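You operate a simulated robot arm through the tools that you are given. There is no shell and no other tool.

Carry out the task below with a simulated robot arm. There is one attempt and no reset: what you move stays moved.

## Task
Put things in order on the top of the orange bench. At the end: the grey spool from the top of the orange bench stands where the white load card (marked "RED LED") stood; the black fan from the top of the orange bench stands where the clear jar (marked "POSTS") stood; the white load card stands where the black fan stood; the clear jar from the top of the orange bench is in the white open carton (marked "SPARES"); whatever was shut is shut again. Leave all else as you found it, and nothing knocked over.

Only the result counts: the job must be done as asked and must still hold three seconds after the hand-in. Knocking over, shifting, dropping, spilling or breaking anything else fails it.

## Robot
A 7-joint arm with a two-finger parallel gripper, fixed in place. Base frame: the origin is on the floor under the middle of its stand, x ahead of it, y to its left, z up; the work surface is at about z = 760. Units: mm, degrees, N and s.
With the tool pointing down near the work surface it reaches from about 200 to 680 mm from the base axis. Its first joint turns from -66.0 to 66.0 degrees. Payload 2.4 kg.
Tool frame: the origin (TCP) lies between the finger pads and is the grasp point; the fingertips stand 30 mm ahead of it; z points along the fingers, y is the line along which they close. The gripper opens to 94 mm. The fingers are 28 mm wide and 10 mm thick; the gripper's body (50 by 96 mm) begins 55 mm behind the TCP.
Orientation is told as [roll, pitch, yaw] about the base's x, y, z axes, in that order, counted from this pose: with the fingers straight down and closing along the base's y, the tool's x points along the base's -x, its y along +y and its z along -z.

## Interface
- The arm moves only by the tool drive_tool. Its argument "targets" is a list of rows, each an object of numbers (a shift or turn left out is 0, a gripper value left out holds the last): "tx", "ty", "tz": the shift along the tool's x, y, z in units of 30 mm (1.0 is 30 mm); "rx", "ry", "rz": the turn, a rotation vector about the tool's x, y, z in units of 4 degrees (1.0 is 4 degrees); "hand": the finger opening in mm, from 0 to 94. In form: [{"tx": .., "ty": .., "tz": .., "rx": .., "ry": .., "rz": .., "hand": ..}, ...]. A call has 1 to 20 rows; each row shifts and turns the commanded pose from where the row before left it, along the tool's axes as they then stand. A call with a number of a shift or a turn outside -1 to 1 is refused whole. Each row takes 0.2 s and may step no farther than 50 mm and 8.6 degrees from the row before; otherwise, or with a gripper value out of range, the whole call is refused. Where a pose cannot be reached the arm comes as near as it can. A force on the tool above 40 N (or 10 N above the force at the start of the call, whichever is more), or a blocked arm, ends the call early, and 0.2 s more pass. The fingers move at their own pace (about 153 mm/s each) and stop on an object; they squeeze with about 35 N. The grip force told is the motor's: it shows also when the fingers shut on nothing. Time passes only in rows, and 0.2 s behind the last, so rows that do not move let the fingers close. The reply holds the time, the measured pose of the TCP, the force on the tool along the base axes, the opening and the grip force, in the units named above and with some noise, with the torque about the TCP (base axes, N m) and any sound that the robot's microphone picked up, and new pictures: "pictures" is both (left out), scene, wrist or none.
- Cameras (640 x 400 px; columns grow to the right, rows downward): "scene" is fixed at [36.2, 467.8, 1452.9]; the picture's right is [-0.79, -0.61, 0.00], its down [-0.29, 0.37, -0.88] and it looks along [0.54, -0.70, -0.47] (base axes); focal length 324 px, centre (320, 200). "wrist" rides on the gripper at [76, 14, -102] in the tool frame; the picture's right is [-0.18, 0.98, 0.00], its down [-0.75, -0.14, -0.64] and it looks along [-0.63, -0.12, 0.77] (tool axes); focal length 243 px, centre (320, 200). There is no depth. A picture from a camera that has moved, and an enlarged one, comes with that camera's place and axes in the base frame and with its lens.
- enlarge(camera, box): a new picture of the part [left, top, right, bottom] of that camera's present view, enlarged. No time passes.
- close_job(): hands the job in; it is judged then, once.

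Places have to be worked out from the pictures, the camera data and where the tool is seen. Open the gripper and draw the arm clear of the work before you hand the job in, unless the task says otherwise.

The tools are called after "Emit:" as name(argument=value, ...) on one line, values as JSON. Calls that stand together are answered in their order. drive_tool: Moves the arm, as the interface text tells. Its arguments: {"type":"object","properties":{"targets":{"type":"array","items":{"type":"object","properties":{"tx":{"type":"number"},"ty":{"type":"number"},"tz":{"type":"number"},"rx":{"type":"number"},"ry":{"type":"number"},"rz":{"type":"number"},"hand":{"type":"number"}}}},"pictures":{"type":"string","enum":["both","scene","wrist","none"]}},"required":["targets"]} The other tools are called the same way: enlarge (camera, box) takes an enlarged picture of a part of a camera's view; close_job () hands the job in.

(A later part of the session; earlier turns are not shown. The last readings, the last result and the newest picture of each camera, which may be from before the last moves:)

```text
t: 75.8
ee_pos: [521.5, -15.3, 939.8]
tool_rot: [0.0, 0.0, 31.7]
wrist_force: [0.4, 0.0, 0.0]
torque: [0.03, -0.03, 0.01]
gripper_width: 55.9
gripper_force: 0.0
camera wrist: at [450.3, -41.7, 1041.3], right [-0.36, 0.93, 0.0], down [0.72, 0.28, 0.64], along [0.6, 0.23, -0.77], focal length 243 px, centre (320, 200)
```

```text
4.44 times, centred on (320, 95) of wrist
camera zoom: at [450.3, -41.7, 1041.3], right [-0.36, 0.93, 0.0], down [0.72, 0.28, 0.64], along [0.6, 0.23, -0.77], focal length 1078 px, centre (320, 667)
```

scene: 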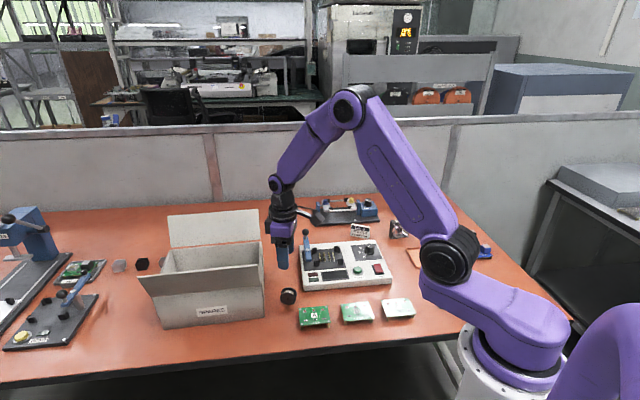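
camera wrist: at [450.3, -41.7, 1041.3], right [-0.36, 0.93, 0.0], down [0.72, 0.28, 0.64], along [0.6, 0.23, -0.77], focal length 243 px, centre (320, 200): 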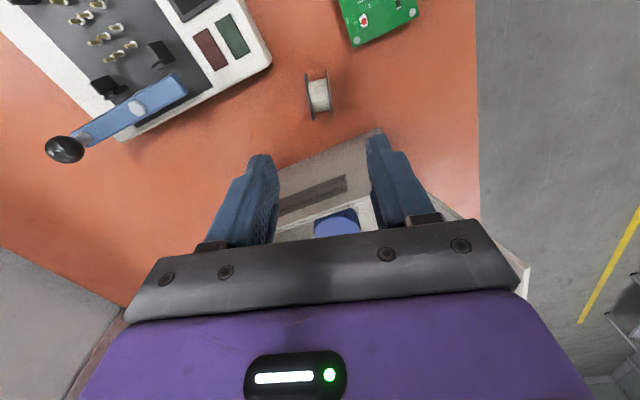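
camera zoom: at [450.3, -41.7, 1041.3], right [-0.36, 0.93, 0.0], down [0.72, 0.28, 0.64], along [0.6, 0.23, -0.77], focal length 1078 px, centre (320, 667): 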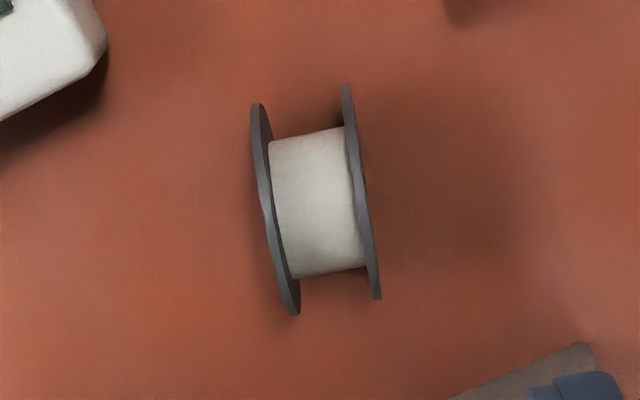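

The spool centre is at (522, -15), directly below the TCP, and its axis is aligned. I take the same 8° lean that the placing needs and descend to straddle the flanges.

Emit:
drive_tool(targets=[{"ry": -1}, {"ry": -1}, {"tx": 0.112, "tz": 0.798}, {"tx": 0.112, "tz": 0.798}, {"tx": 0.112, "tz": 0.798}, {"tx": 0.112, "tz": 0.798}, {"tx": 0.112, "tz": 0.798}, {"tx": 0.105, "tz": 0.75}], pictures="both")

Emit:
enlarge(camera="wrist", box=[200, 80, 440, 240])

Emit:
enlarge(camera="scene", box=[240, 210, 340, 320])

```text
t: 77.6
ee_pos: [522.7, -14.6, 795.7]
tool_rot: [-0.1, -8.0, 31.7]
wrist_force: [0.6, 0.2, 0.0]
torque: [-0.01, -0.01, 0.01]
gripper_width: 56.0
gripper_force: 0.0
camera wrist: at [439.4, -49.0, 886.2], right [-0.36, 0.93, 0.02], down [0.63, 0.23, 0.74], along [0.69, 0.28, -0.67], focal length 243 px, centre (320, 200)
```

scene: 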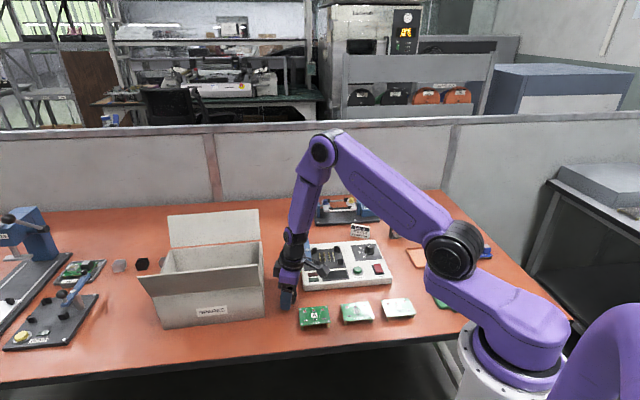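
wrist: 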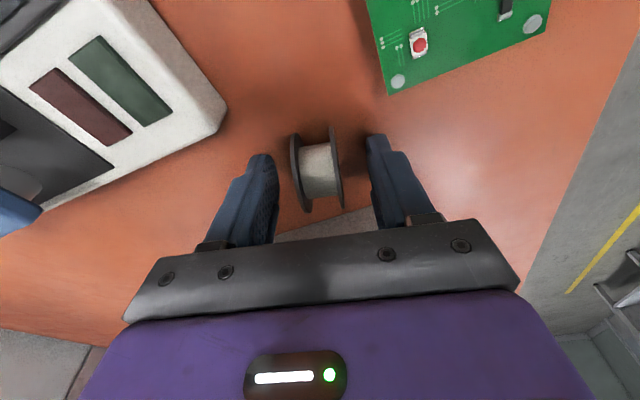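

```text
2.50 times, centred on (320, 160) of wrist
camera zoom: at [439.4, -49.0, 886.2], right [-0.36, 0.93, 0.02], down [0.63, 0.23, 0.74], along [0.69, 0.28, -0.67], focal length 606 px, centre (320, 300)
```

zoom: 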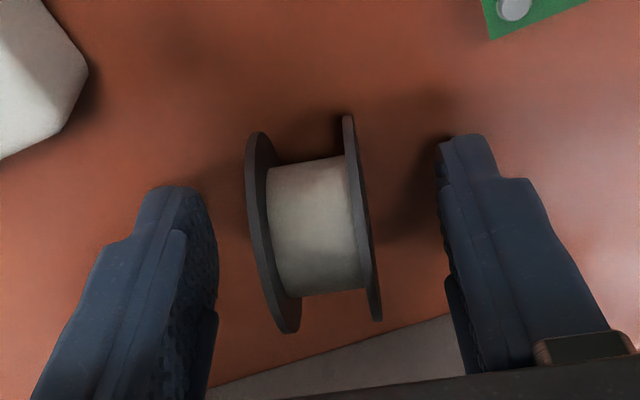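

```text
3.64 times, centred on (290, 265) of scene
camera zoom: at [36.2, 467.8, 1452.8], right [-0.79, -0.61, 0.0], down [-0.29, 0.37, -0.88], along [0.54, -0.7, -0.47], focal length 1180 px, centre (429, -36)
```

zoom: 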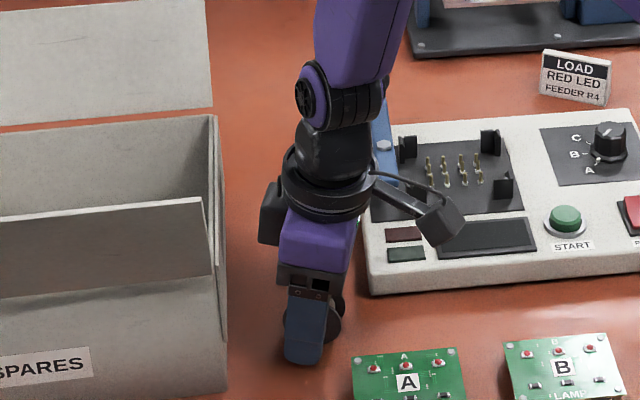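

The projection says the spool is centred between the fingers to about 0.5 mm. I close in stages so both pads meet the flanges together.

Emit:
drive_tool(targets=[{"hand": 34}, {"hand": 30}, {"hand": 28}], pictures="wrist")

Emit:
enlarge(camera="wrist", box=[200, 80, 440, 240])

```text
t: 78.4
ee_pos: [524.0, -15.0, 796.9]
tool_rot: [-0.1, -8.0, 31.7]
wrist_force: [0.5, 0.5, -0.2]
torque: [0.0, 0.01, 0.02]
gripper_width: 27.8
gripper_force: 0.1
camera wrist: at [439.1, -49.1, 886.5], right [-0.36, 0.93, 0.03], down [0.63, 0.22, 0.74], along [0.69, 0.28, -0.67], focal length 243 px, centre (320, 200)
```

wrist: 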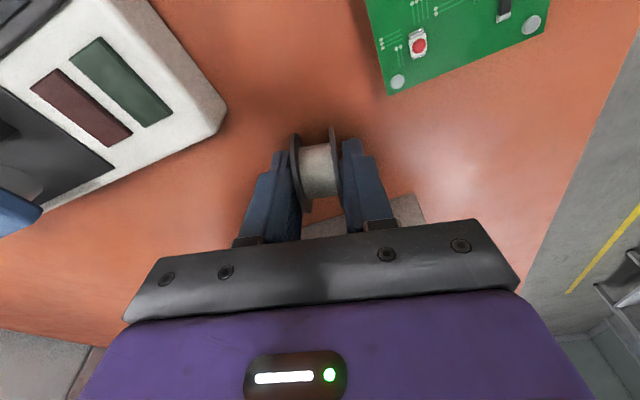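

```text
2.50 times, centred on (320, 160) of wrist
camera zoom: at [439.1, -49.1, 886.5], right [-0.36, 0.93, 0.03], down [0.63, 0.22, 0.74], along [0.69, 0.28, -0.67], focal length 606 px, centre (320, 300)
```

zoom: 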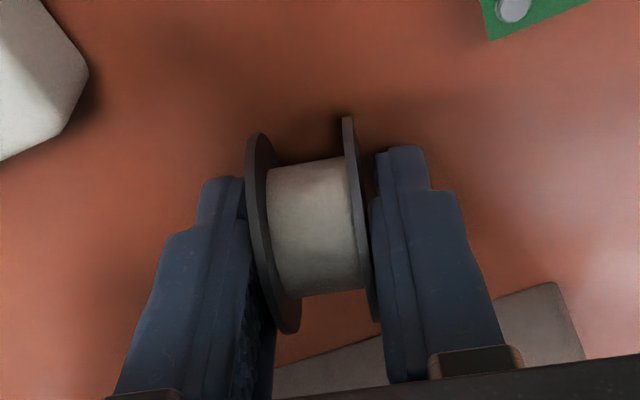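

The spool has not moved and both pads are about 2 mm from the flanges. I close fully now.

Emit:
drive_tool(targets=[{"hand": 25}, {"hand": 21}, {"hand": 15}, {"hand": 12}, {"hand": 12}], pictures="wrist")

Emit:
enlarge(camera="wrist", box=[200, 80, 440, 240])

```text
t: 79.6
ee_pos: [523.0, -15.1, 796.4]
tool_rot: [0.1, -8.0, 31.6]
wrist_force: [1.0, -0.5, -0.5]
torque: [-0.01, -0.02, -0.01]
gripper_width: 25.1
gripper_force: 34.6
camera wrist: at [439.1, -49.1, 886.5], right [-0.36, 0.93, 0.03], down [0.63, 0.22, 0.74], along [0.69, 0.28, -0.67], focal length 243 px, centre (320, 200)
```

wrist: 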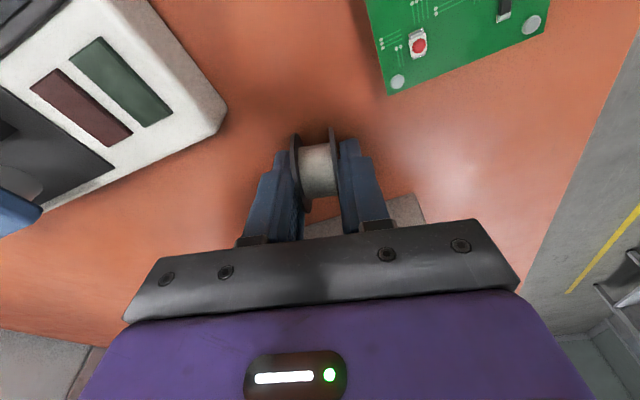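

```text
2.50 times, centred on (320, 160) of wrist
camera zoom: at [439.1, -49.1, 886.5], right [-0.36, 0.93, 0.03], down [0.63, 0.22, 0.74], along [0.69, 0.28, -0.67], focal length 606 px, centre (320, 300)
```

zoom: 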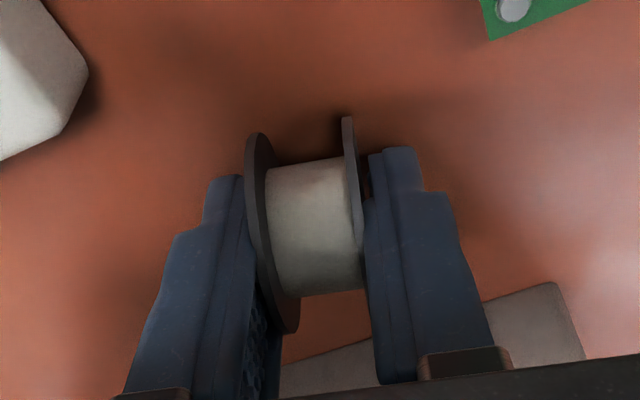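

The grip is firm at 25.1 mm on the flanges. I lift vertically and yaw about the vertical to 42°, then check the hold.

Emit:
drive_tool(targets=[{"tx": -0.0278, "tz": -0.198}, {"tx": -0.07, "tz": -0.5}, {"tx": -0.139, "tz": -0.99}, {"tx": -0.139, "tz": -0.99}, {"tx": -0.139, "tz": -0.99}, {"tx": -0.139, "tz": -0.99}, {"tx": -0.139, "tz": -0.99}, {"tx": -0.139, "tz": -0.99}, {"rx": -0.139, "rz": -0.99}, {"rx": -0.139, "rz": -0.99}, {"rx": -0.0765, "rz": -0.5445}], pictures="both")

Emit:
enlarge(camera="wrist", box=[200, 80, 440, 240])

```text
t: 82.0
ee_pos: [521.4, -16.3, 997.2]
tool_rot: [0.0, -8.0, 41.8]
wrist_force: [0.1, -0.5, 0.4]
torque: [-0.03, -0.01, 0.03]
gripper_width: 25.1
gripper_force: 34.9
camera wrist: at [446.1, -64.5, 1087.6], right [-0.52, 0.85, 0.03], down [0.58, 0.33, 0.74], along [0.62, 0.4, -0.67], focal length 243 px, centre (320, 200)
```

scene: 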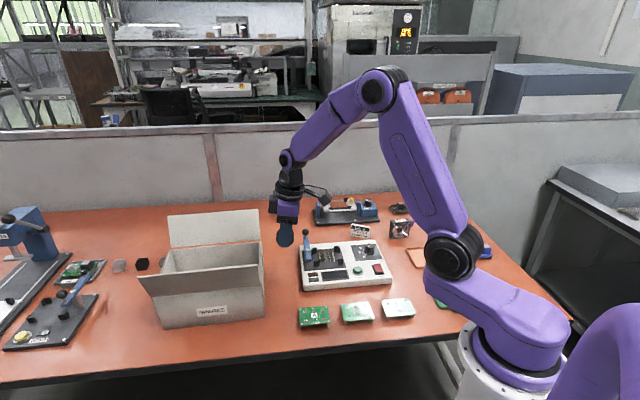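
wrist: 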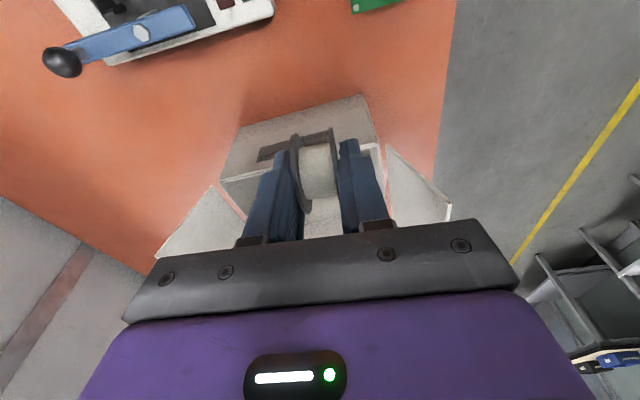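

```text
2.50 times, centred on (320, 160) of wrist
camera zoom: at [446.1, -64.5, 1087.6], right [-0.52, 0.85, 0.03], down [0.58, 0.33, 0.74], along [0.62, 0.4, -0.67], focal length 606 px, centre (320, 300)
```

zoom: 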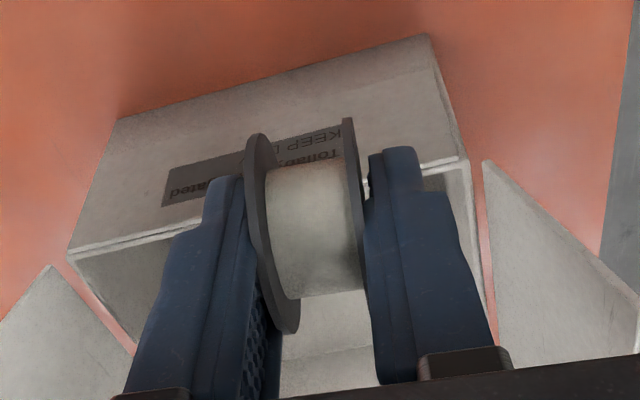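

The spool is rigidly held. I move over to above the card's original place.

Emit:
drive_tool(targets=[{"tx": -0.286, "ty": -0.9856, "tz": 0.04}, {"tx": -0.286, "ty": -0.9856, "tz": 0.04}, {"tx": -0.286, "ty": -0.9856, "tz": 0.04}, {"tx": -0.286, "ty": -0.9856, "tz": 0.04}, {"tx": -0.286, "ty": -0.9856, "tz": 0.04}, {"tx": -0.286, "ty": -0.9856, "tz": 0.04}], pictures="both")

```text
t: 83.4
ee_pos: [680.5, -112.2, 997.3]
tool_rot: [0.1, -7.9, 41.8]
wrist_force: [0.9, 0.6, -0.4]
torque: [0.02, 0.02, 0.02]
gripper_width: 25.1
gripper_force: 35.1
camera wrist: at [604.6, -161.5, 1087.3], right [-0.52, 0.85, 0.03], down [0.58, 0.33, 0.74], along [0.62, 0.4, -0.67], focal length 243 px, centre (320, 200)
```

scene: 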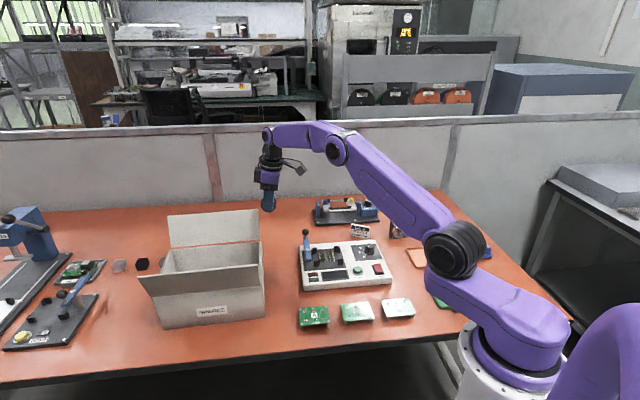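
wrist: 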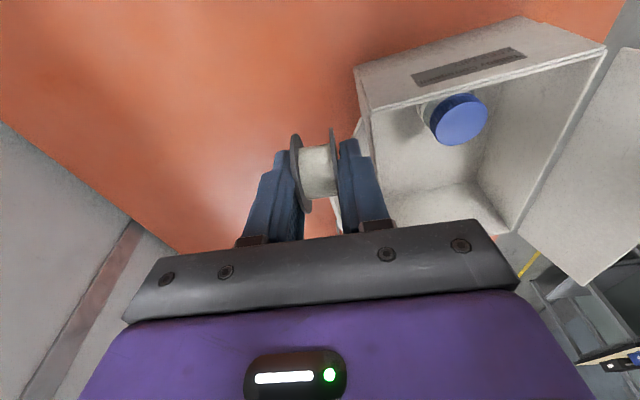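

I am within 2 mm of the target. I descend to z ≈ 850 and check clearances to the carton and the lever.

Emit:
drive_tool(targets=[{"tx": 0.146, "ty": 0.004, "tz": 0.97}, {"tx": 0.146, "ty": 0.004, "tz": 0.97}, {"tx": 0.146, "ty": 0.004, "tz": 0.97}, {"tx": 0.146, "ty": 0.004, "tz": 0.97}, {"tx": 0.146, "ty": 0.004, "tz": 0.97}], pictures="both")

Emit:
enlarge(camera="scene", box=[230, 160, 350, 290])

Emit:
enlarge(camera="wrist", box=[200, 50, 440, 240])

```text
t: 84.6
ee_pos: [678.7, -111.2, 849.1]
tool_rot: [0.1, -8.0, 41.9]
wrist_force: [0.2, 0.7, -0.3]
torque: [0.0, 0.0, -0.02]
gripper_width: 25.1
gripper_force: 34.8
camera wrist: at [602.5, -160.9, 939.7], right [-0.52, 0.85, 0.03], down [0.58, 0.33, 0.74], along [0.62, 0.4, -0.67], focal length 243 px, centre (320, 200)
```

scene: 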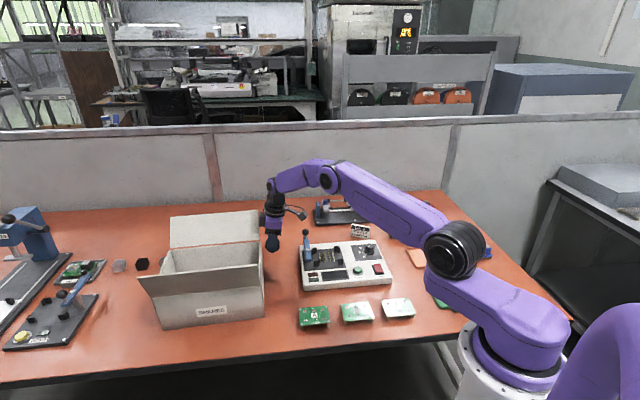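
wrist: 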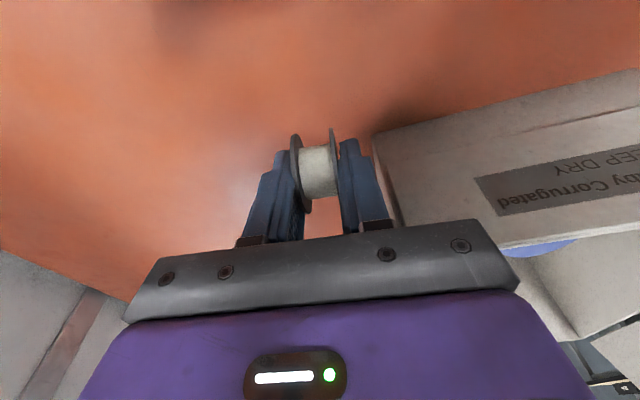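

```text
3.08 times, centred on (290, 225) of scene
camera zoom: at [36.2, 467.8, 1452.9], right [-0.79, -0.61, 0.0], down [-0.29, 0.37, -0.88], along [0.54, -0.7, -0.47], focal length 998 px, centre (412, 123)
```

zoom: 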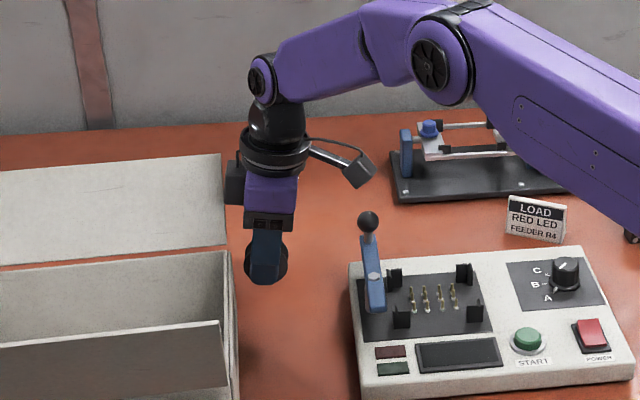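

```text
2.11 times, centred on (320, 145) of wrist
camera zoom: at [602.5, -160.9, 939.7], right [-0.52, 0.85, 0.03], down [0.58, 0.33, 0.74], along [0.62, 0.4, -0.67], focal length 511 px, centre (320, 316)
```

zoom: 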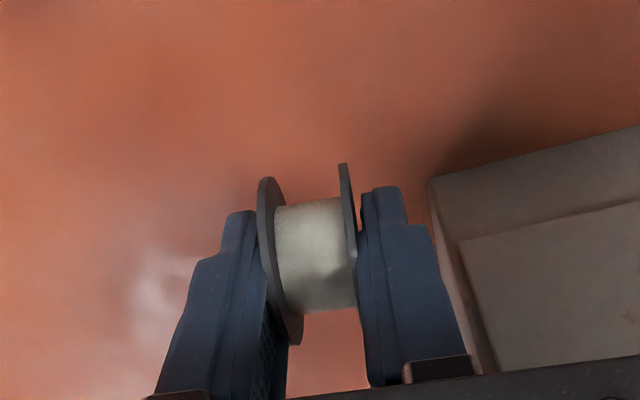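

The carton flap looks possibly closer to the gripper than before, so before going lower I zoom in on the flap, the gripper and the carton.

Emit:
enlarge(camera="scene", box=[225, 185, 305, 265])

Emit:
enlarge(camera="scene", box=[120, 190, 320, 350])

```text
5.00 times, centred on (265, 225) of scene
camera zoom: at [36.2, 467.8, 1452.9], right [-0.79, -0.61, 0.0], down [-0.29, 0.37, -0.88], along [0.54, -0.7, -0.47], focal length 1622 px, centre (595, 75)
```

zoom: 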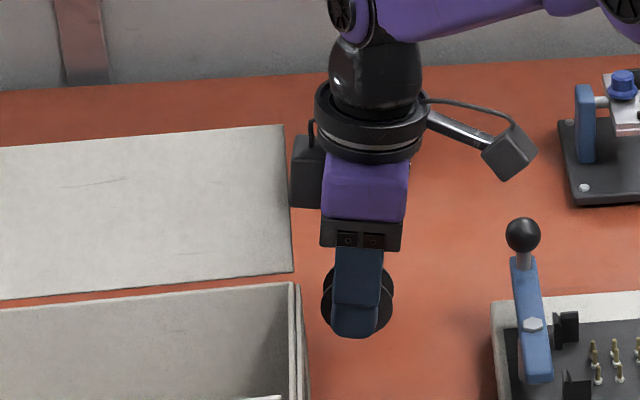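

```text
2.50 times, centred on (220, 270) of scene
camera zoom: at [36.2, 467.8, 1452.9], right [-0.79, -0.61, 0.0], down [-0.29, 0.37, -0.88], along [0.54, -0.7, -0.47], focal length 811 px, centre (570, 25)
```

zoom: 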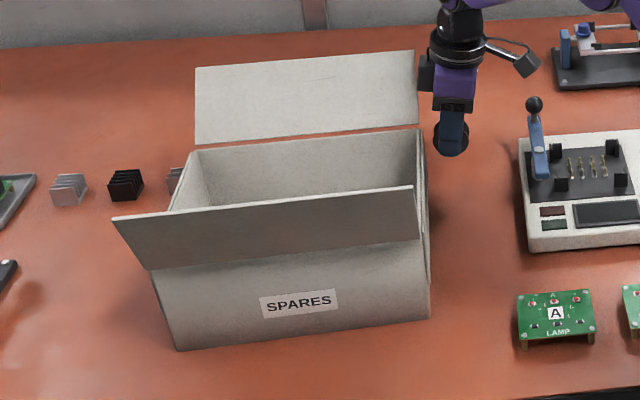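

The back flap's outer corner has shifted slightly since the first picture, so the box on the gripper's outer side has probably just nudged it. I back straight up and look at the flap again.

Emit:
drive_tool(targets=[{"tx": -0.139, "tz": -0.99}, {"tx": -0.139, "tz": -0.99}, {"tx": -0.139, "tz": -0.99}, {"tx": -0.139, "tz": -0.99}, {"tx": -0.139, "tz": -0.99}], pictures="both")

Emit:
enlarge(camera="scene", box=[120, 190, 320, 350])

Emit:
enlarge(camera="scene", box=[225, 185, 305, 265])

Emit:
enlarge(camera="wrist", box=[320, 0, 640, 240])

```text
t: 85.8
ee_pos: [677.2, -114.8, 1001.0]
tool_rot: [0.0, -8.0, 41.8]
wrist_force: [-0.2, -0.8, -0.6]
torque: [-0.02, -0.01, -0.02]
gripper_width: 25.1
gripper_force: 34.7
camera wrist: at [600.8, -162.5, 1090.9], right [-0.52, 0.85, 0.03], down [0.58, 0.33, 0.74], along [0.62, 0.4, -0.67], focal length 243 px, centre (320, 200)
```

scene: 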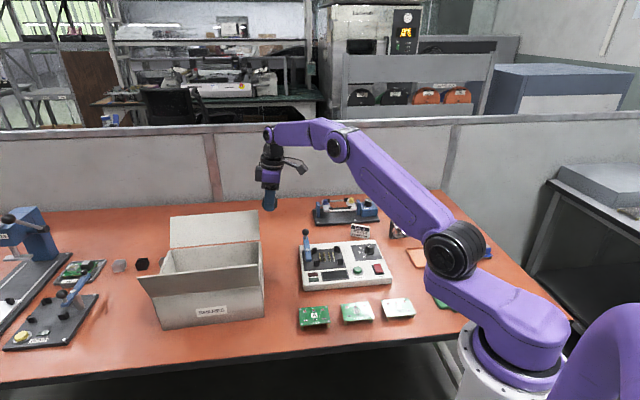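
wrist: 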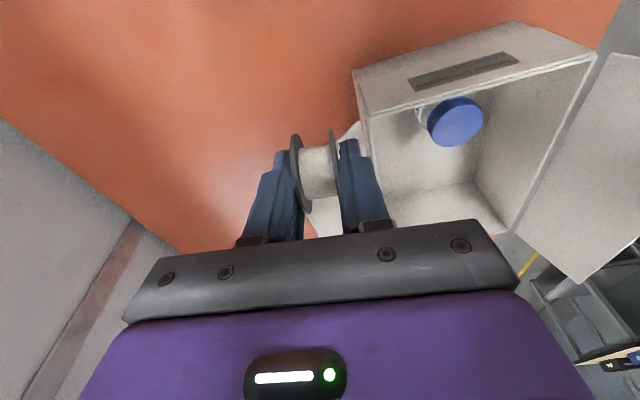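

```text
2.50 times, centred on (220, 270) of scene
camera zoom: at [36.2, 467.8, 1452.8], right [-0.79, -0.61, 0.0], down [-0.29, 0.37, -0.88], along [0.54, -0.7, -0.47], focal length 811 px, centre (570, 25)
```

zoom: 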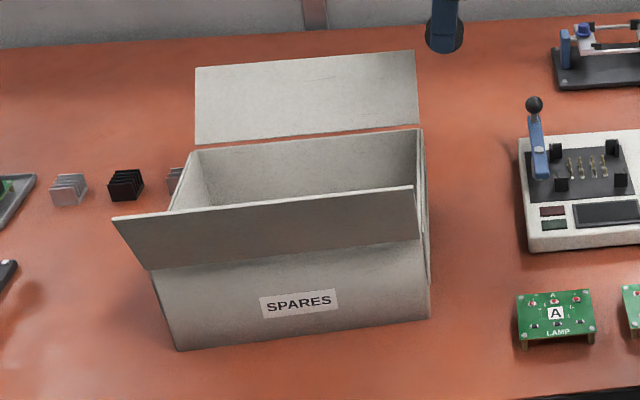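

```text
5.00 times, centred on (265, 225) of scene
camera zoom: at [36.2, 467.8, 1452.8], right [-0.79, -0.61, 0.0], down [-0.29, 0.37, -0.88], along [0.54, -0.7, -0.47], focal length 1622 px, centre (595, 75)
```

zoom: 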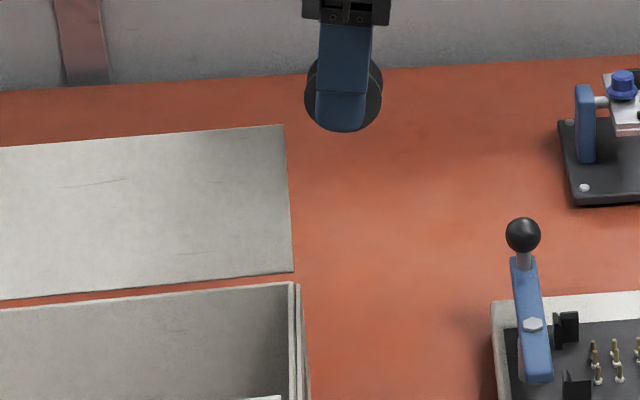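

```text
1.67 times, centred on (480, 120) of wrist
camera zoom: at [600.8, -162.5, 1090.9], right [-0.52, 0.85, 0.03], down [0.58, 0.33, 0.74], along [0.62, 0.4, -0.67], focal length 404 px, centre (53, 333)
```

zoom: 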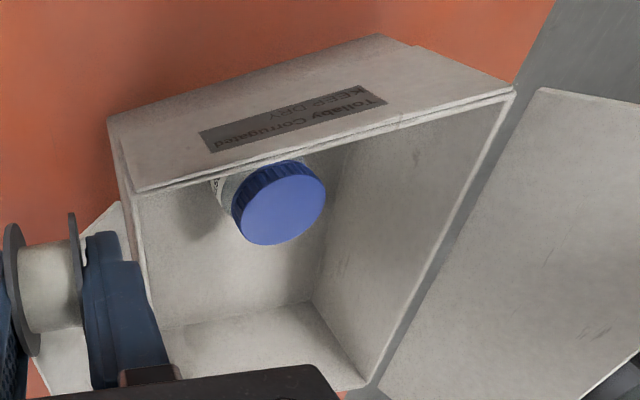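

The flap has stayed in its new angle. I re-take views with the same crops as before any motion, to compare carton and flap exactly.

Emit:
enlarge(camera="scene", box=[230, 230, 350, 310])

Emit:
enlarge(camera="scene", box=[130, 190, 330, 340])

Emit:
enlarge(camera="scene", box=[240, 200, 330, 290])

Emit:
enlarge(camera="scene", box=[240, 210, 340, 320])

```text
5.00 times, centred on (290, 270) of scene
camera zoom: at [36.2, 467.8, 1452.8], right [-0.79, -0.61, 0.0], down [-0.29, 0.37, -0.88], along [0.54, -0.7, -0.47], focal length 1622 px, centre (470, -150)
```

zoom: 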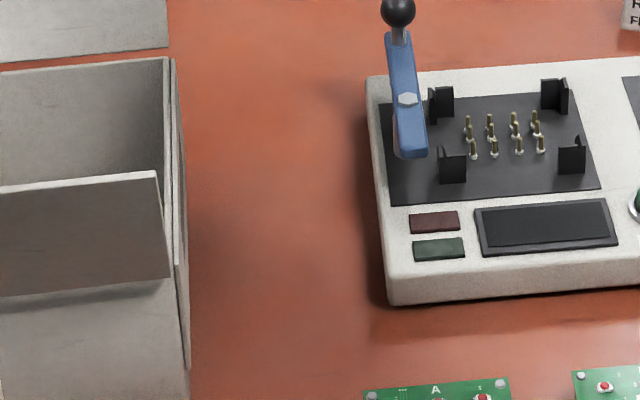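

```text
2.67 times, centred on (230, 265) of scene
camera zoom: at [36.2, 467.8, 1452.8], right [-0.79, -0.61, 0.0], down [-0.29, 0.37, -0.88], along [0.54, -0.7, -0.47], focal length 865 px, centre (560, 27)
```

zoom: 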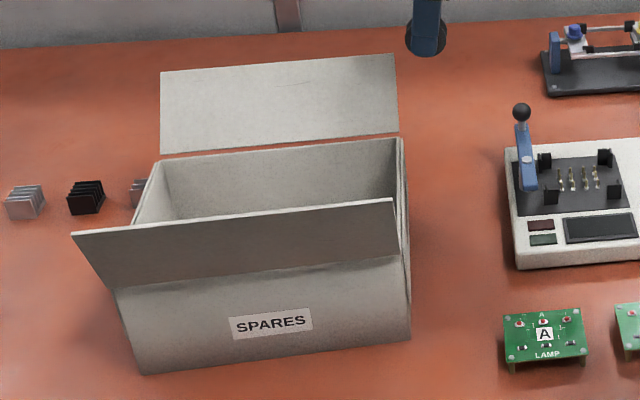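

```text
4.44 times, centred on (285, 245) of scene
camera zoom: at [36.2, 467.8, 1452.8], right [-0.79, -0.61, 0.0], down [-0.29, 0.37, -0.88], along [0.54, -0.7, -0.47], focal length 1442 px, centre (476, 0)
```

zoom: 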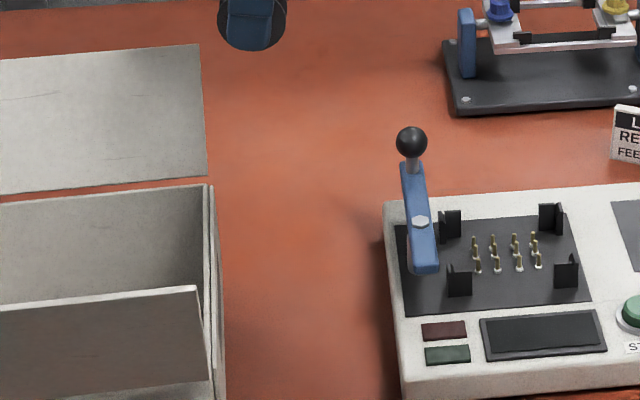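

```text
3.64 times, centred on (290, 265) of scene
camera zoom: at [36.2, 467.8, 1452.8], right [-0.79, -0.61, 0.0], down [-0.29, 0.37, -0.88], along [0.54, -0.7, -0.47], focal length 1180 px, centre (429, -36)
```

zoom: 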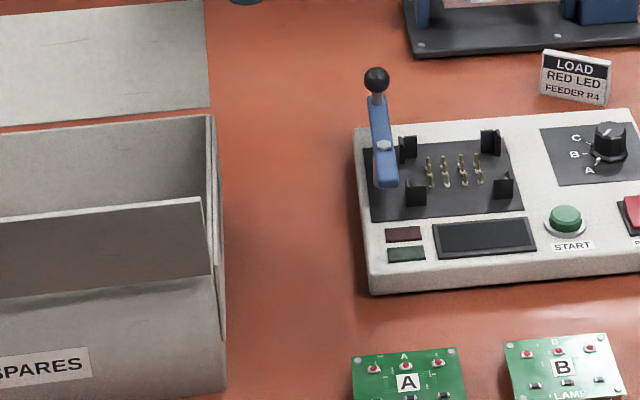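

Comparing crops, the gripper's side box pushed the back flap further open as I came down, and the carton's rear corner shifted about 3 mm. I will put that right after the spool is down. For the spool I lean 4° more (12°), which takes the box about 8 mm further from the flap, and descend in steps.

Emit:
drive_tool(targets=[{"ry": -1}, {"tx": 0.2079, "tz": 0.9781}, {"tx": 0.2079, "tz": 0.9781}, {"tx": 0.2079, "tz": 0.9781}, {"tx": 0.2079, "tz": 0.9781}], pictures="both")

Emit:
enlarge(camera="scene", box=[225, 185, 305, 265])

```text
t: 87.0
ee_pos: [679.5, -113.9, 880.7]
tool_rot: [-0.1, -12.1, 41.8]
wrist_force: [0.2, 0.1, 0.3]
torque: [0.0, -0.02, 0.01]
gripper_width: 25.2
gripper_force: 35.0
camera wrist: at [598.6, -166.6, 962.9], right [-0.52, 0.85, 0.04], down [0.54, 0.3, 0.78], along [0.66, 0.43, -0.62], focal length 243 px, centre (320, 200)
```

scene: 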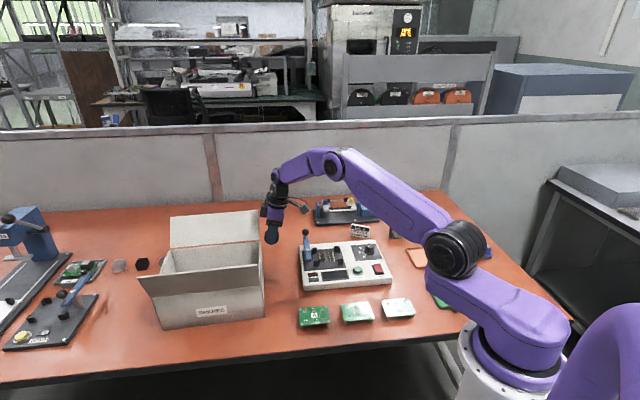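
wrist: 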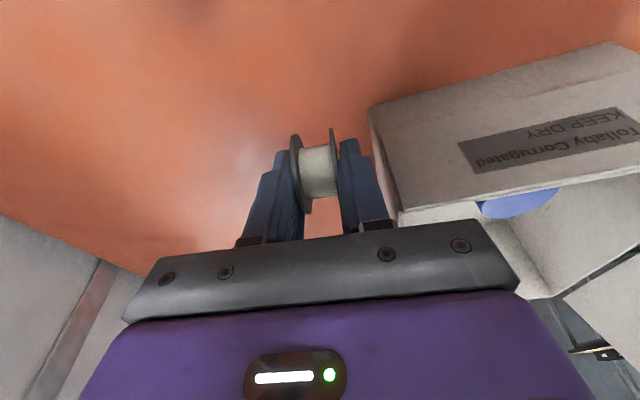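

```text
5.00 times, centred on (265, 225) of scene
camera zoom: at [36.2, 467.8, 1452.9], right [-0.79, -0.61, 0.0], down [-0.29, 0.37, -0.88], along [0.54, -0.7, -0.47], focal length 1622 px, centre (595, 75)
```

zoom: 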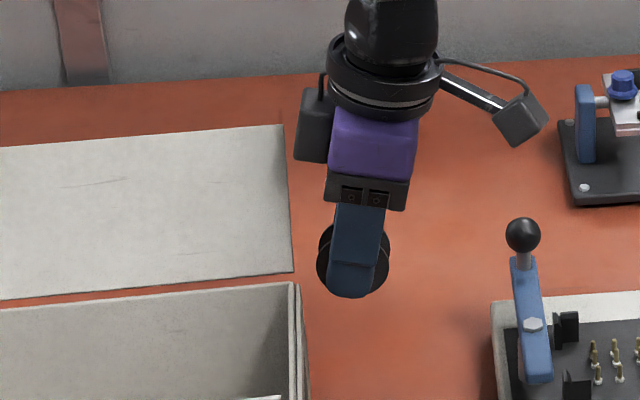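

The flap is unmoved and in this view there is now a visible gap between the side box and the flap. I continue down to just above contact.

Emit:
drive_tool(targets=[{"tx": 0.178, "tz": 0.8367}, {"tx": 0.178, "tz": 0.8367}, {"tx": 0.16, "tz": 0.752}], pictures="both")

Emit:
enlarge(camera="scene", box=[225, 185, 305, 265])

Emit:
enlarge(camera="wrist", box=[200, 50, 440, 240])

```text
t: 87.8
ee_pos: [678.4, -112.6, 806.1]
tool_rot: [0.0, -12.0, 41.8]
wrist_force: [-0.1, -0.4, -1.2]
torque: [-0.01, 0.01, -0.01]
gripper_width: 25.0
gripper_force: 35.4
camera wrist: at [597.8, -166.5, 889.1], right [-0.52, 0.85, 0.04], down [0.54, 0.3, 0.79], along [0.66, 0.43, -0.62], focal length 243 px, centre (320, 200)
```

scene: 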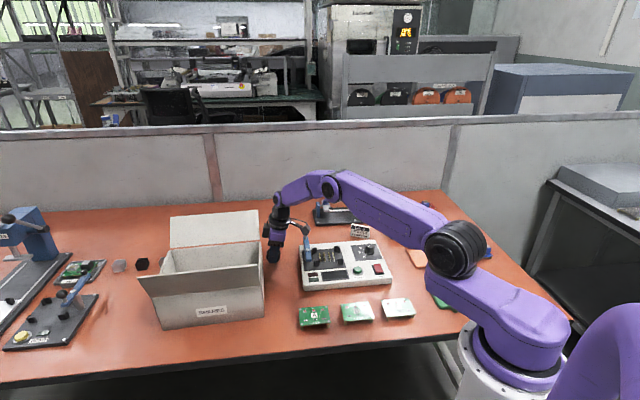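
wrist: 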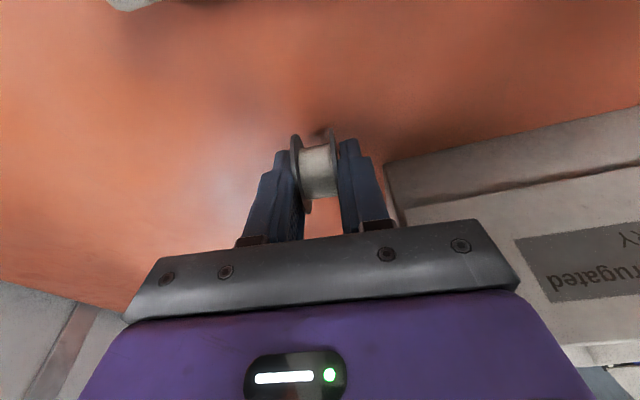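

```text
5.00 times, centred on (265, 225) of scene
camera zoom: at [36.2, 467.8, 1452.9], right [-0.79, -0.61, 0.0], down [-0.29, 0.37, -0.88], along [0.54, -0.7, -0.47], focal length 1622 px, centre (595, 75)
```

zoom: 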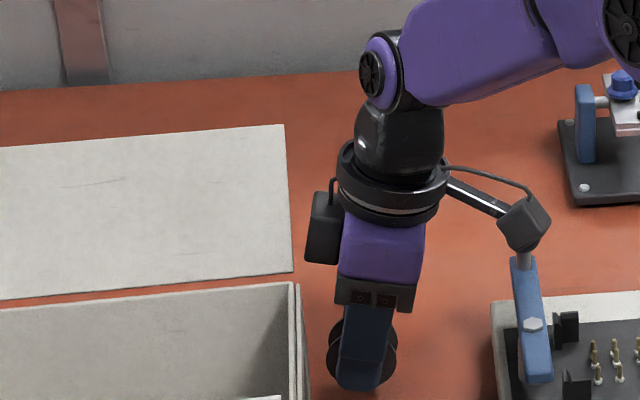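

```text
2.11 times, centred on (320, 145) of wrist
camera zoom: at [597.8, -166.5, 889.1], right [-0.52, 0.85, 0.04], down [0.54, 0.3, 0.79], along [0.66, 0.43, -0.62], focal length 511 px, centre (320, 316)
```

zoom: 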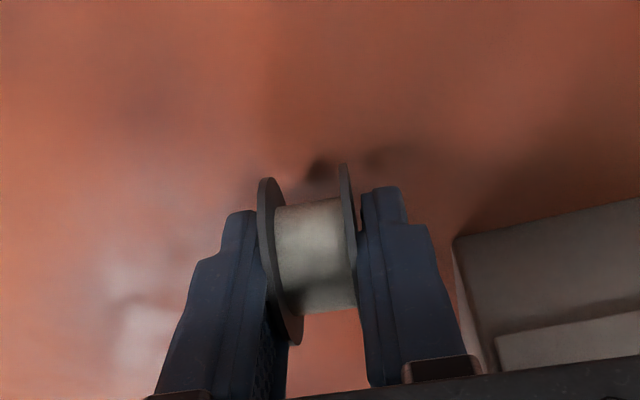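

Everything is clear. I make the final approach of about 9 mm: 6 mm, then 1 mm steps with force checks.

Emit:
drive_tool(targets=[{"tx": 0.0208, "tz": 0.0978}, {"tx": 0.0208, "tz": 0.0978}, {"tx": 0.0069, "tz": 0.0326}], pictures="none")

Emit:
drive_tool(targets=[{"tx": 0.0069, "tz": 0.0326}], pictures="none")

```text
t: 88.6
ee_pos: [679.3, -112.8, 798.4]
tool_rot: [-0.1, -12.0, 41.8]
wrist_force: [-0.4, 0.0, -0.6]
torque: [-0.02, 0.0, 0.0]
gripper_width: 25.3
gripper_force: 34.8
```

```text
t: 89.0
ee_pos: [680.1, -113.3, 798.3]
tool_rot: [0.0, -12.0, 41.8]
wrist_force: [-0.2, -0.4, -0.5]
torque: [0.02, -0.05, -0.02]
gripper_width: 25.0
gripper_force: 34.3
```

Emit:
drive_tool(targets=[{"tx": 0.0069, "tz": 0.0326}], pictures="none")

Emit:
drive_tool(targets=[{"tx": 0.0069, "tz": 0.0326}], pictures="none")

```text
t: 89.4
ee_pos: [678.6, -113.0, 799.2]
tool_rot: [0.1, -12.0, 41.7]
wrist_force: [0.2, 0.5, -0.4]
torque: [0.02, -0.02, -0.01]
gripper_width: 25.0
gripper_force: 34.9
```

```text
t: 89.8
ee_pos: [679.0, -113.2, 796.8]
tool_rot: [0.0, -12.0, 41.8]
wrist_force: [0.4, 0.1, -0.4]
torque: [-0.01, -0.01, 0.01]
gripper_width: 25.5
gripper_force: 35.0
```

Emit:
drive_tool(targets=[{"tx": 0.0069, "tz": 0.0326}], pictures="none")

Emit:
drive_tool(targets=[{"tx": 0.005, "tz": 0.0235}], pictures="wrist")

```text
t: 90.2
ee_pos: [678.2, -112.5, 796.8]
tool_rot: [-0.1, -12.0, 41.8]
wrist_force: [-2.0, 0.9, 5.4]
torque: [0.0, 0.08, 0.03]
gripper_width: 25.2
gripper_force: 35.0
```

```text
t: 90.6
ee_pos: [680.0, -113.1, 796.4]
tool_rot: [-0.1, -12.0, 41.8]
wrist_force: [-3.8, 0.1, 13.2]
torque: [0.02, 0.13, 0.01]
gripper_width: 25.0
gripper_force: 35.6
camera wrist: at [597.7, -166.4, 879.5], right [-0.52, 0.85, 0.04], down [0.54, 0.3, 0.79], along [0.66, 0.43, -0.62], focal length 243 px, centre (320, 200)
```

wrist: 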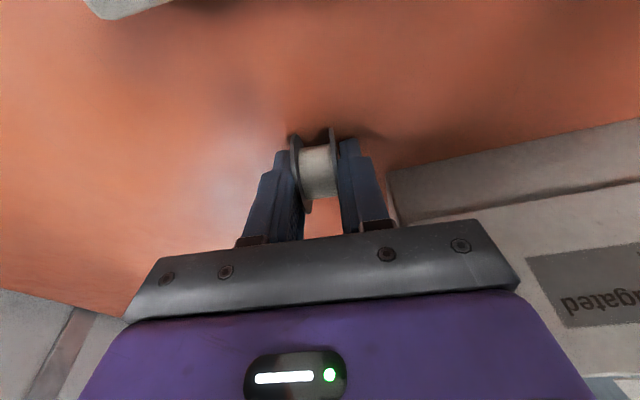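

The spool is seated, with 13 N at contact. I back off 0.8 mm so no side load remains, then open gently in stages.

Emit:
drive_tool(targets=[{"tx": -0.0055, "tz": -0.026}, {}, {"hand": 27}, {"hand": 30}, {"hand": 35}, {"hand": 42}, {"hand": 48}], pictures="both")

Emit:
enlarge(camera="wrist", box=[200, 50, 440, 240])

Emit:
enlarge(camera="scene", box=[225, 195, 305, 285])

```text
t: 92.2
ee_pos: [678.6, -112.6, 795.1]
tool_rot: [0.0, -12.0, 41.8]
wrist_force: [-0.1, -0.6, -0.1]
torque: [0.01, -0.02, 0.01]
gripper_width: 47.8
gripper_force: 0.0
camera wrist: at [597.6, -166.0, 878.9], right [-0.52, 0.85, 0.04], down [0.54, 0.3, 0.78], along [0.66, 0.43, -0.62], focal length 243 px, centre (320, 200)
```

scene: 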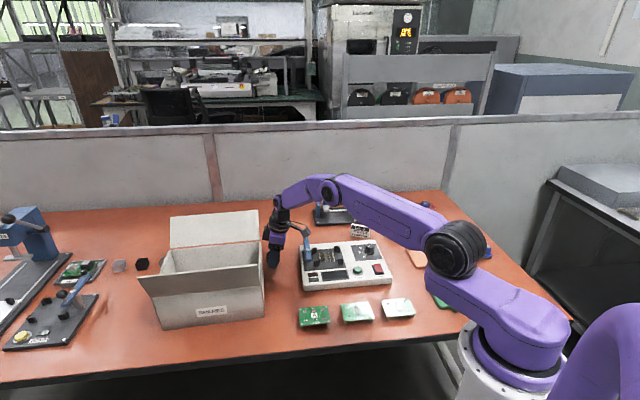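
wrist: 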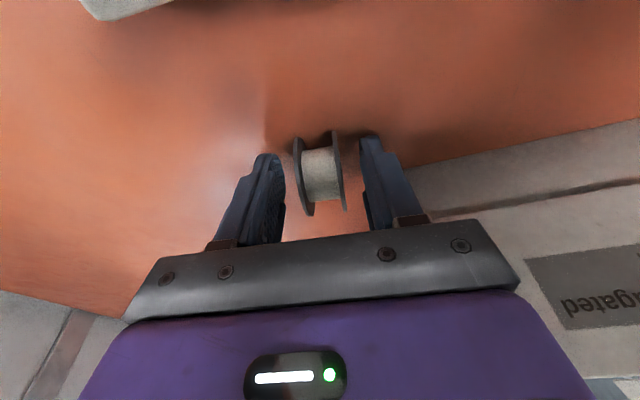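

```text
2.11 times, centred on (320, 145) of wrist
camera zoom: at [597.6, -166.0, 878.9], right [-0.52, 0.85, 0.04], down [0.54, 0.3, 0.78], along [0.66, 0.43, -0.62], focal length 511 px, centre (320, 316)
```

zoom: 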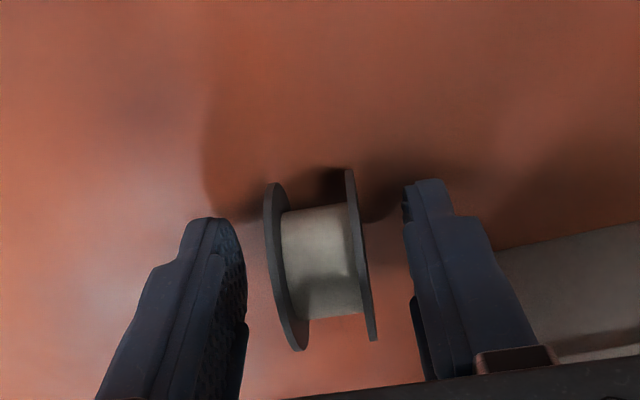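

```text
4.44 times, centred on (265, 240) of scene
camera zoom: at [36.2, 467.8, 1452.9], right [-0.79, -0.61, 0.0], down [-0.29, 0.37, -0.88], along [0.54, -0.7, -0.47], focal length 1442 px, centre (564, 22)
```

zoom: 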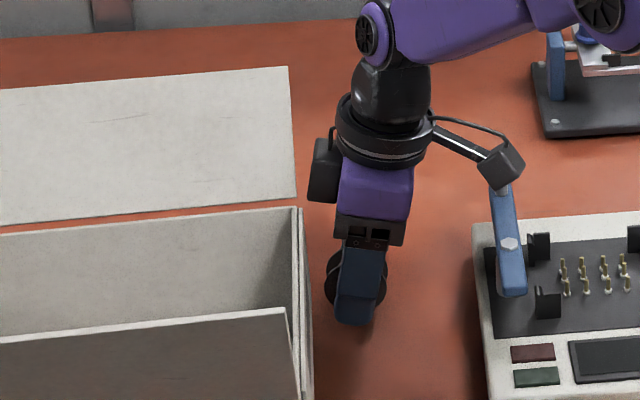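

The spool is released. I hold still briefly to make sure it isn't rolling before I withdraw.

Emit:
drive_tool(targets=[{}, {}, {}, {}], pictures="wrist")

Emit:
enlarge(camera="wrist", box=[200, 50, 440, 240])

```text
t: 93.2
ee_pos: [676.7, -112.6, 795.6]
tool_rot: [0.0, -12.1, 41.8]
wrist_force: [-0.2, -0.5, 0.6]
torque: [0.01, -0.01, 0.04]
gripper_width: 47.9
gripper_force: 0.1
camera wrist: at [597.6, -166.0, 878.9], right [-0.52, 0.85, 0.04], down [0.54, 0.3, 0.78], along [0.66, 0.43, -0.62], focal length 243 px, centre (320, 200)
```

wrist: 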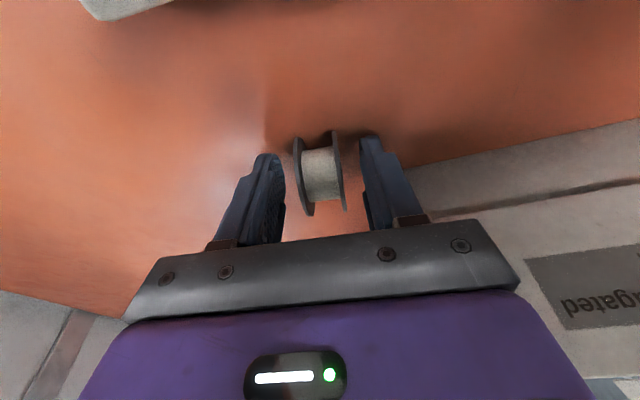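

```text
2.11 times, centred on (320, 145) of wrist
camera zoom: at [597.6, -166.0, 878.9], right [-0.52, 0.85, 0.04], down [0.54, 0.3, 0.78], along [0.66, 0.43, -0.62], focal length 511 px, centre (320, 316)
```

zoom: 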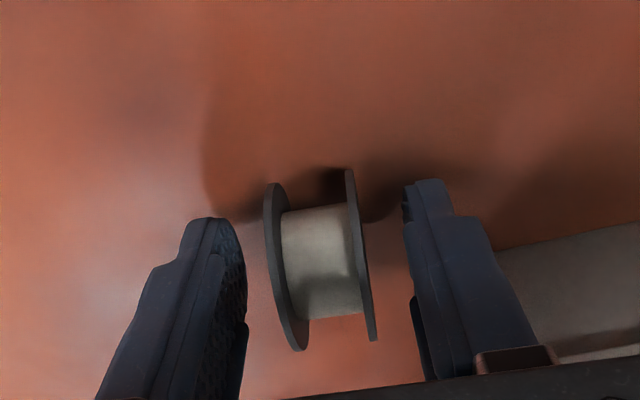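

The spool is completely still. I withdraw straight up along the proven path.

Emit:
drive_tool(targets=[{"tx": -0.1, "tz": -0.47}, {"tx": -0.2079, "tz": -0.9781}, {"tx": -0.2079, "tz": -0.9781}, {"tx": -0.2079, "tz": -0.9781}, {"tx": -0.2079, "tz": -0.9781}, {"tx": -0.2079, "tz": -0.9781}, {"tx": -0.2079, "tz": -0.9781}, {"tx": -0.2079, "tz": -0.9781}, {"tx": -0.2079, "tz": -0.9781}], pictures="both")

Emit:
enlarge(camera="scene", box=[225, 195, 305, 285])

Emit:
enlarge(camera="wrist", box=[240, 40, 480, 240])

```text
t: 95.2
ee_pos: [678.2, -113.7, 1049.5]
tool_rot: [0.0, -12.0, 41.8]
wrist_force: [-0.6, 0.3, 0.7]
torque: [-0.01, 0.01, 0.01]
gripper_width: 48.1
gripper_force: 0.1
camera wrist: at [598.4, -165.5, 1133.5], right [-0.52, 0.85, 0.04], down [0.54, 0.3, 0.78], along [0.66, 0.43, -0.62], focal length 243 px, centre (320, 200)
```

scene: 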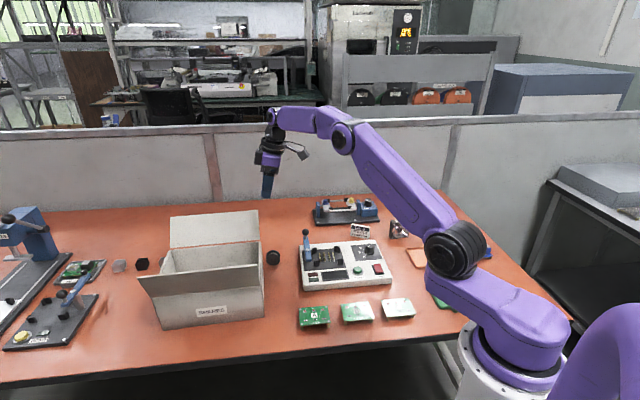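
wrist: 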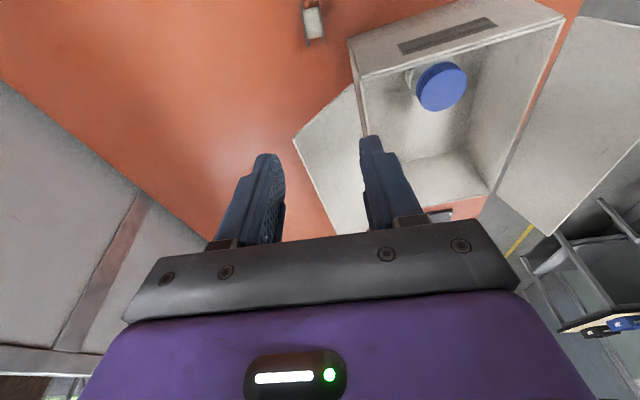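

```text
4.44 times, centred on (265, 240) of scene
camera zoom: at [36.2, 467.8, 1452.8], right [-0.79, -0.61, 0.0], down [-0.29, 0.37, -0.88], along [0.54, -0.7, -0.47], focal length 1442 px, centre (564, 22)
```

zoom: 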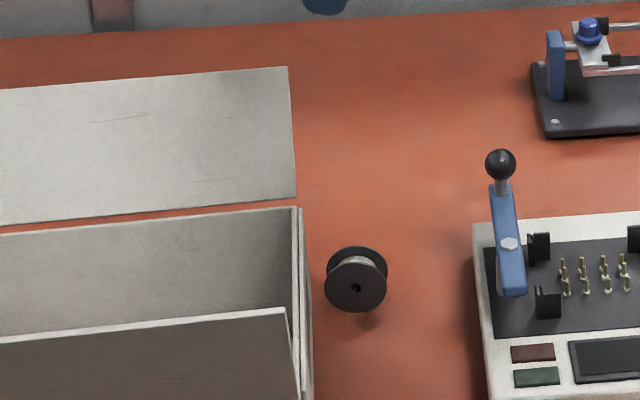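

```text
2.00 times, centred on (360, 140) of wrist
camera zoom: at [598.4, -165.5, 1133.5], right [-0.52, 0.85, 0.04], down [0.54, 0.3, 0.78], along [0.66, 0.43, -0.62], focal length 485 px, centre (240, 320)
```

zoom: 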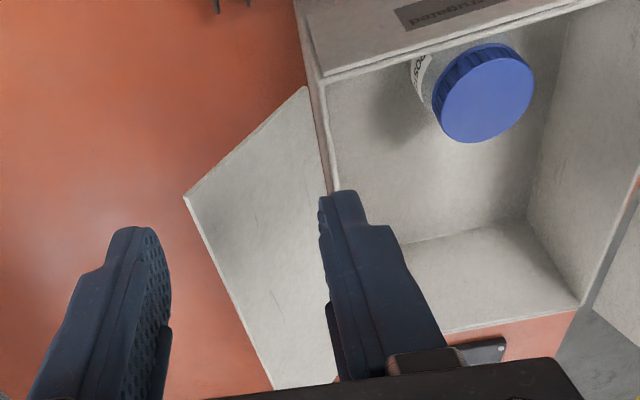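

The spool stands where the card stood. In the wrist view the back flap now leans about 45°, where it was about 25° at the start. I will push it back carefully from behind with closed fingers: close the hand, lean the tool to 45° up here, and check.

Emit:
drive_tool(targets=[{"hand": 0}, {"hand": 0}, {"ry": -1}, {"ry": -1}, {"ry": -1}, {"ry": -1}, {"ry": -1}, {"ry": -1}, {"ry": -1}, {"ry": -1}, {"ry": -0.25}], pictures="both")

Emit:
enlarge(camera="wrist", box=[200, 0, 560, 240])

```text
t: 97.6
ee_pos: [677.6, -112.6, 1049.4]
tool_rot: [0.0, -45.1, 41.8]
wrist_force: [-0.1, 0.6, -0.2]
torque: [0.0, -0.02, 0.0]
gripper_width: 0.0
gripper_force: 33.4
camera wrist: at [574.5, -186.0, 1067.0], right [-0.56, 0.82, 0.13], down [0.15, -0.05, 0.99], along [0.82, 0.57, -0.09], focal length 243 px, centre (320, 200)
```

scene: 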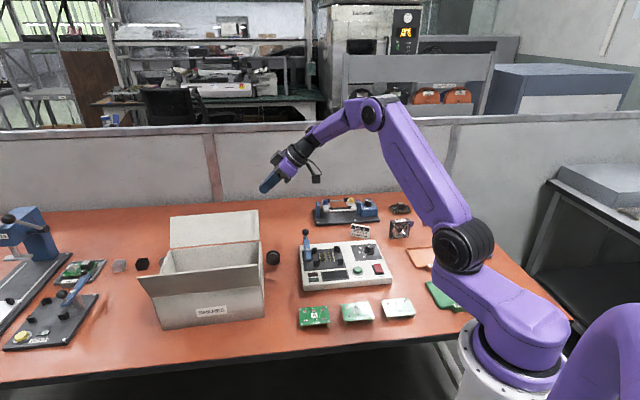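
wrist: 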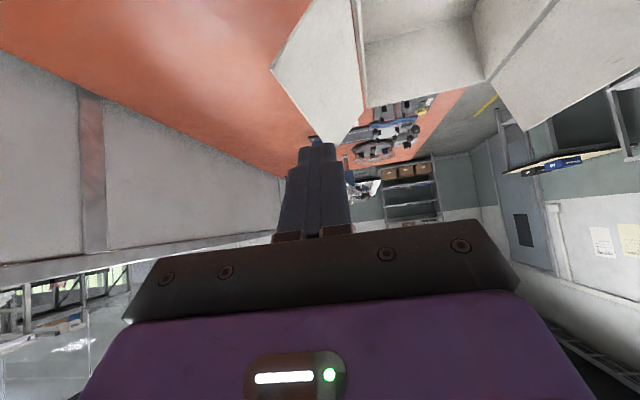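

```text
1.67 times, centred on (380, 120) of wrist
camera zoom: at [574.5, -186.0, 1067.0], right [-0.56, 0.82, 0.13], down [0.15, -0.05, 0.99], along [0.82, 0.57, -0.09], focal length 404 px, centre (220, 333)
```

zoom: 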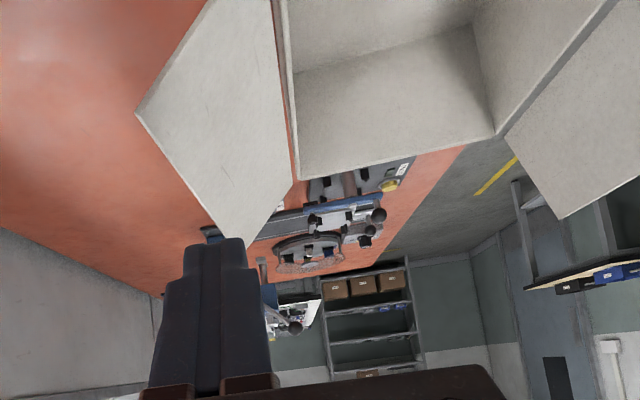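

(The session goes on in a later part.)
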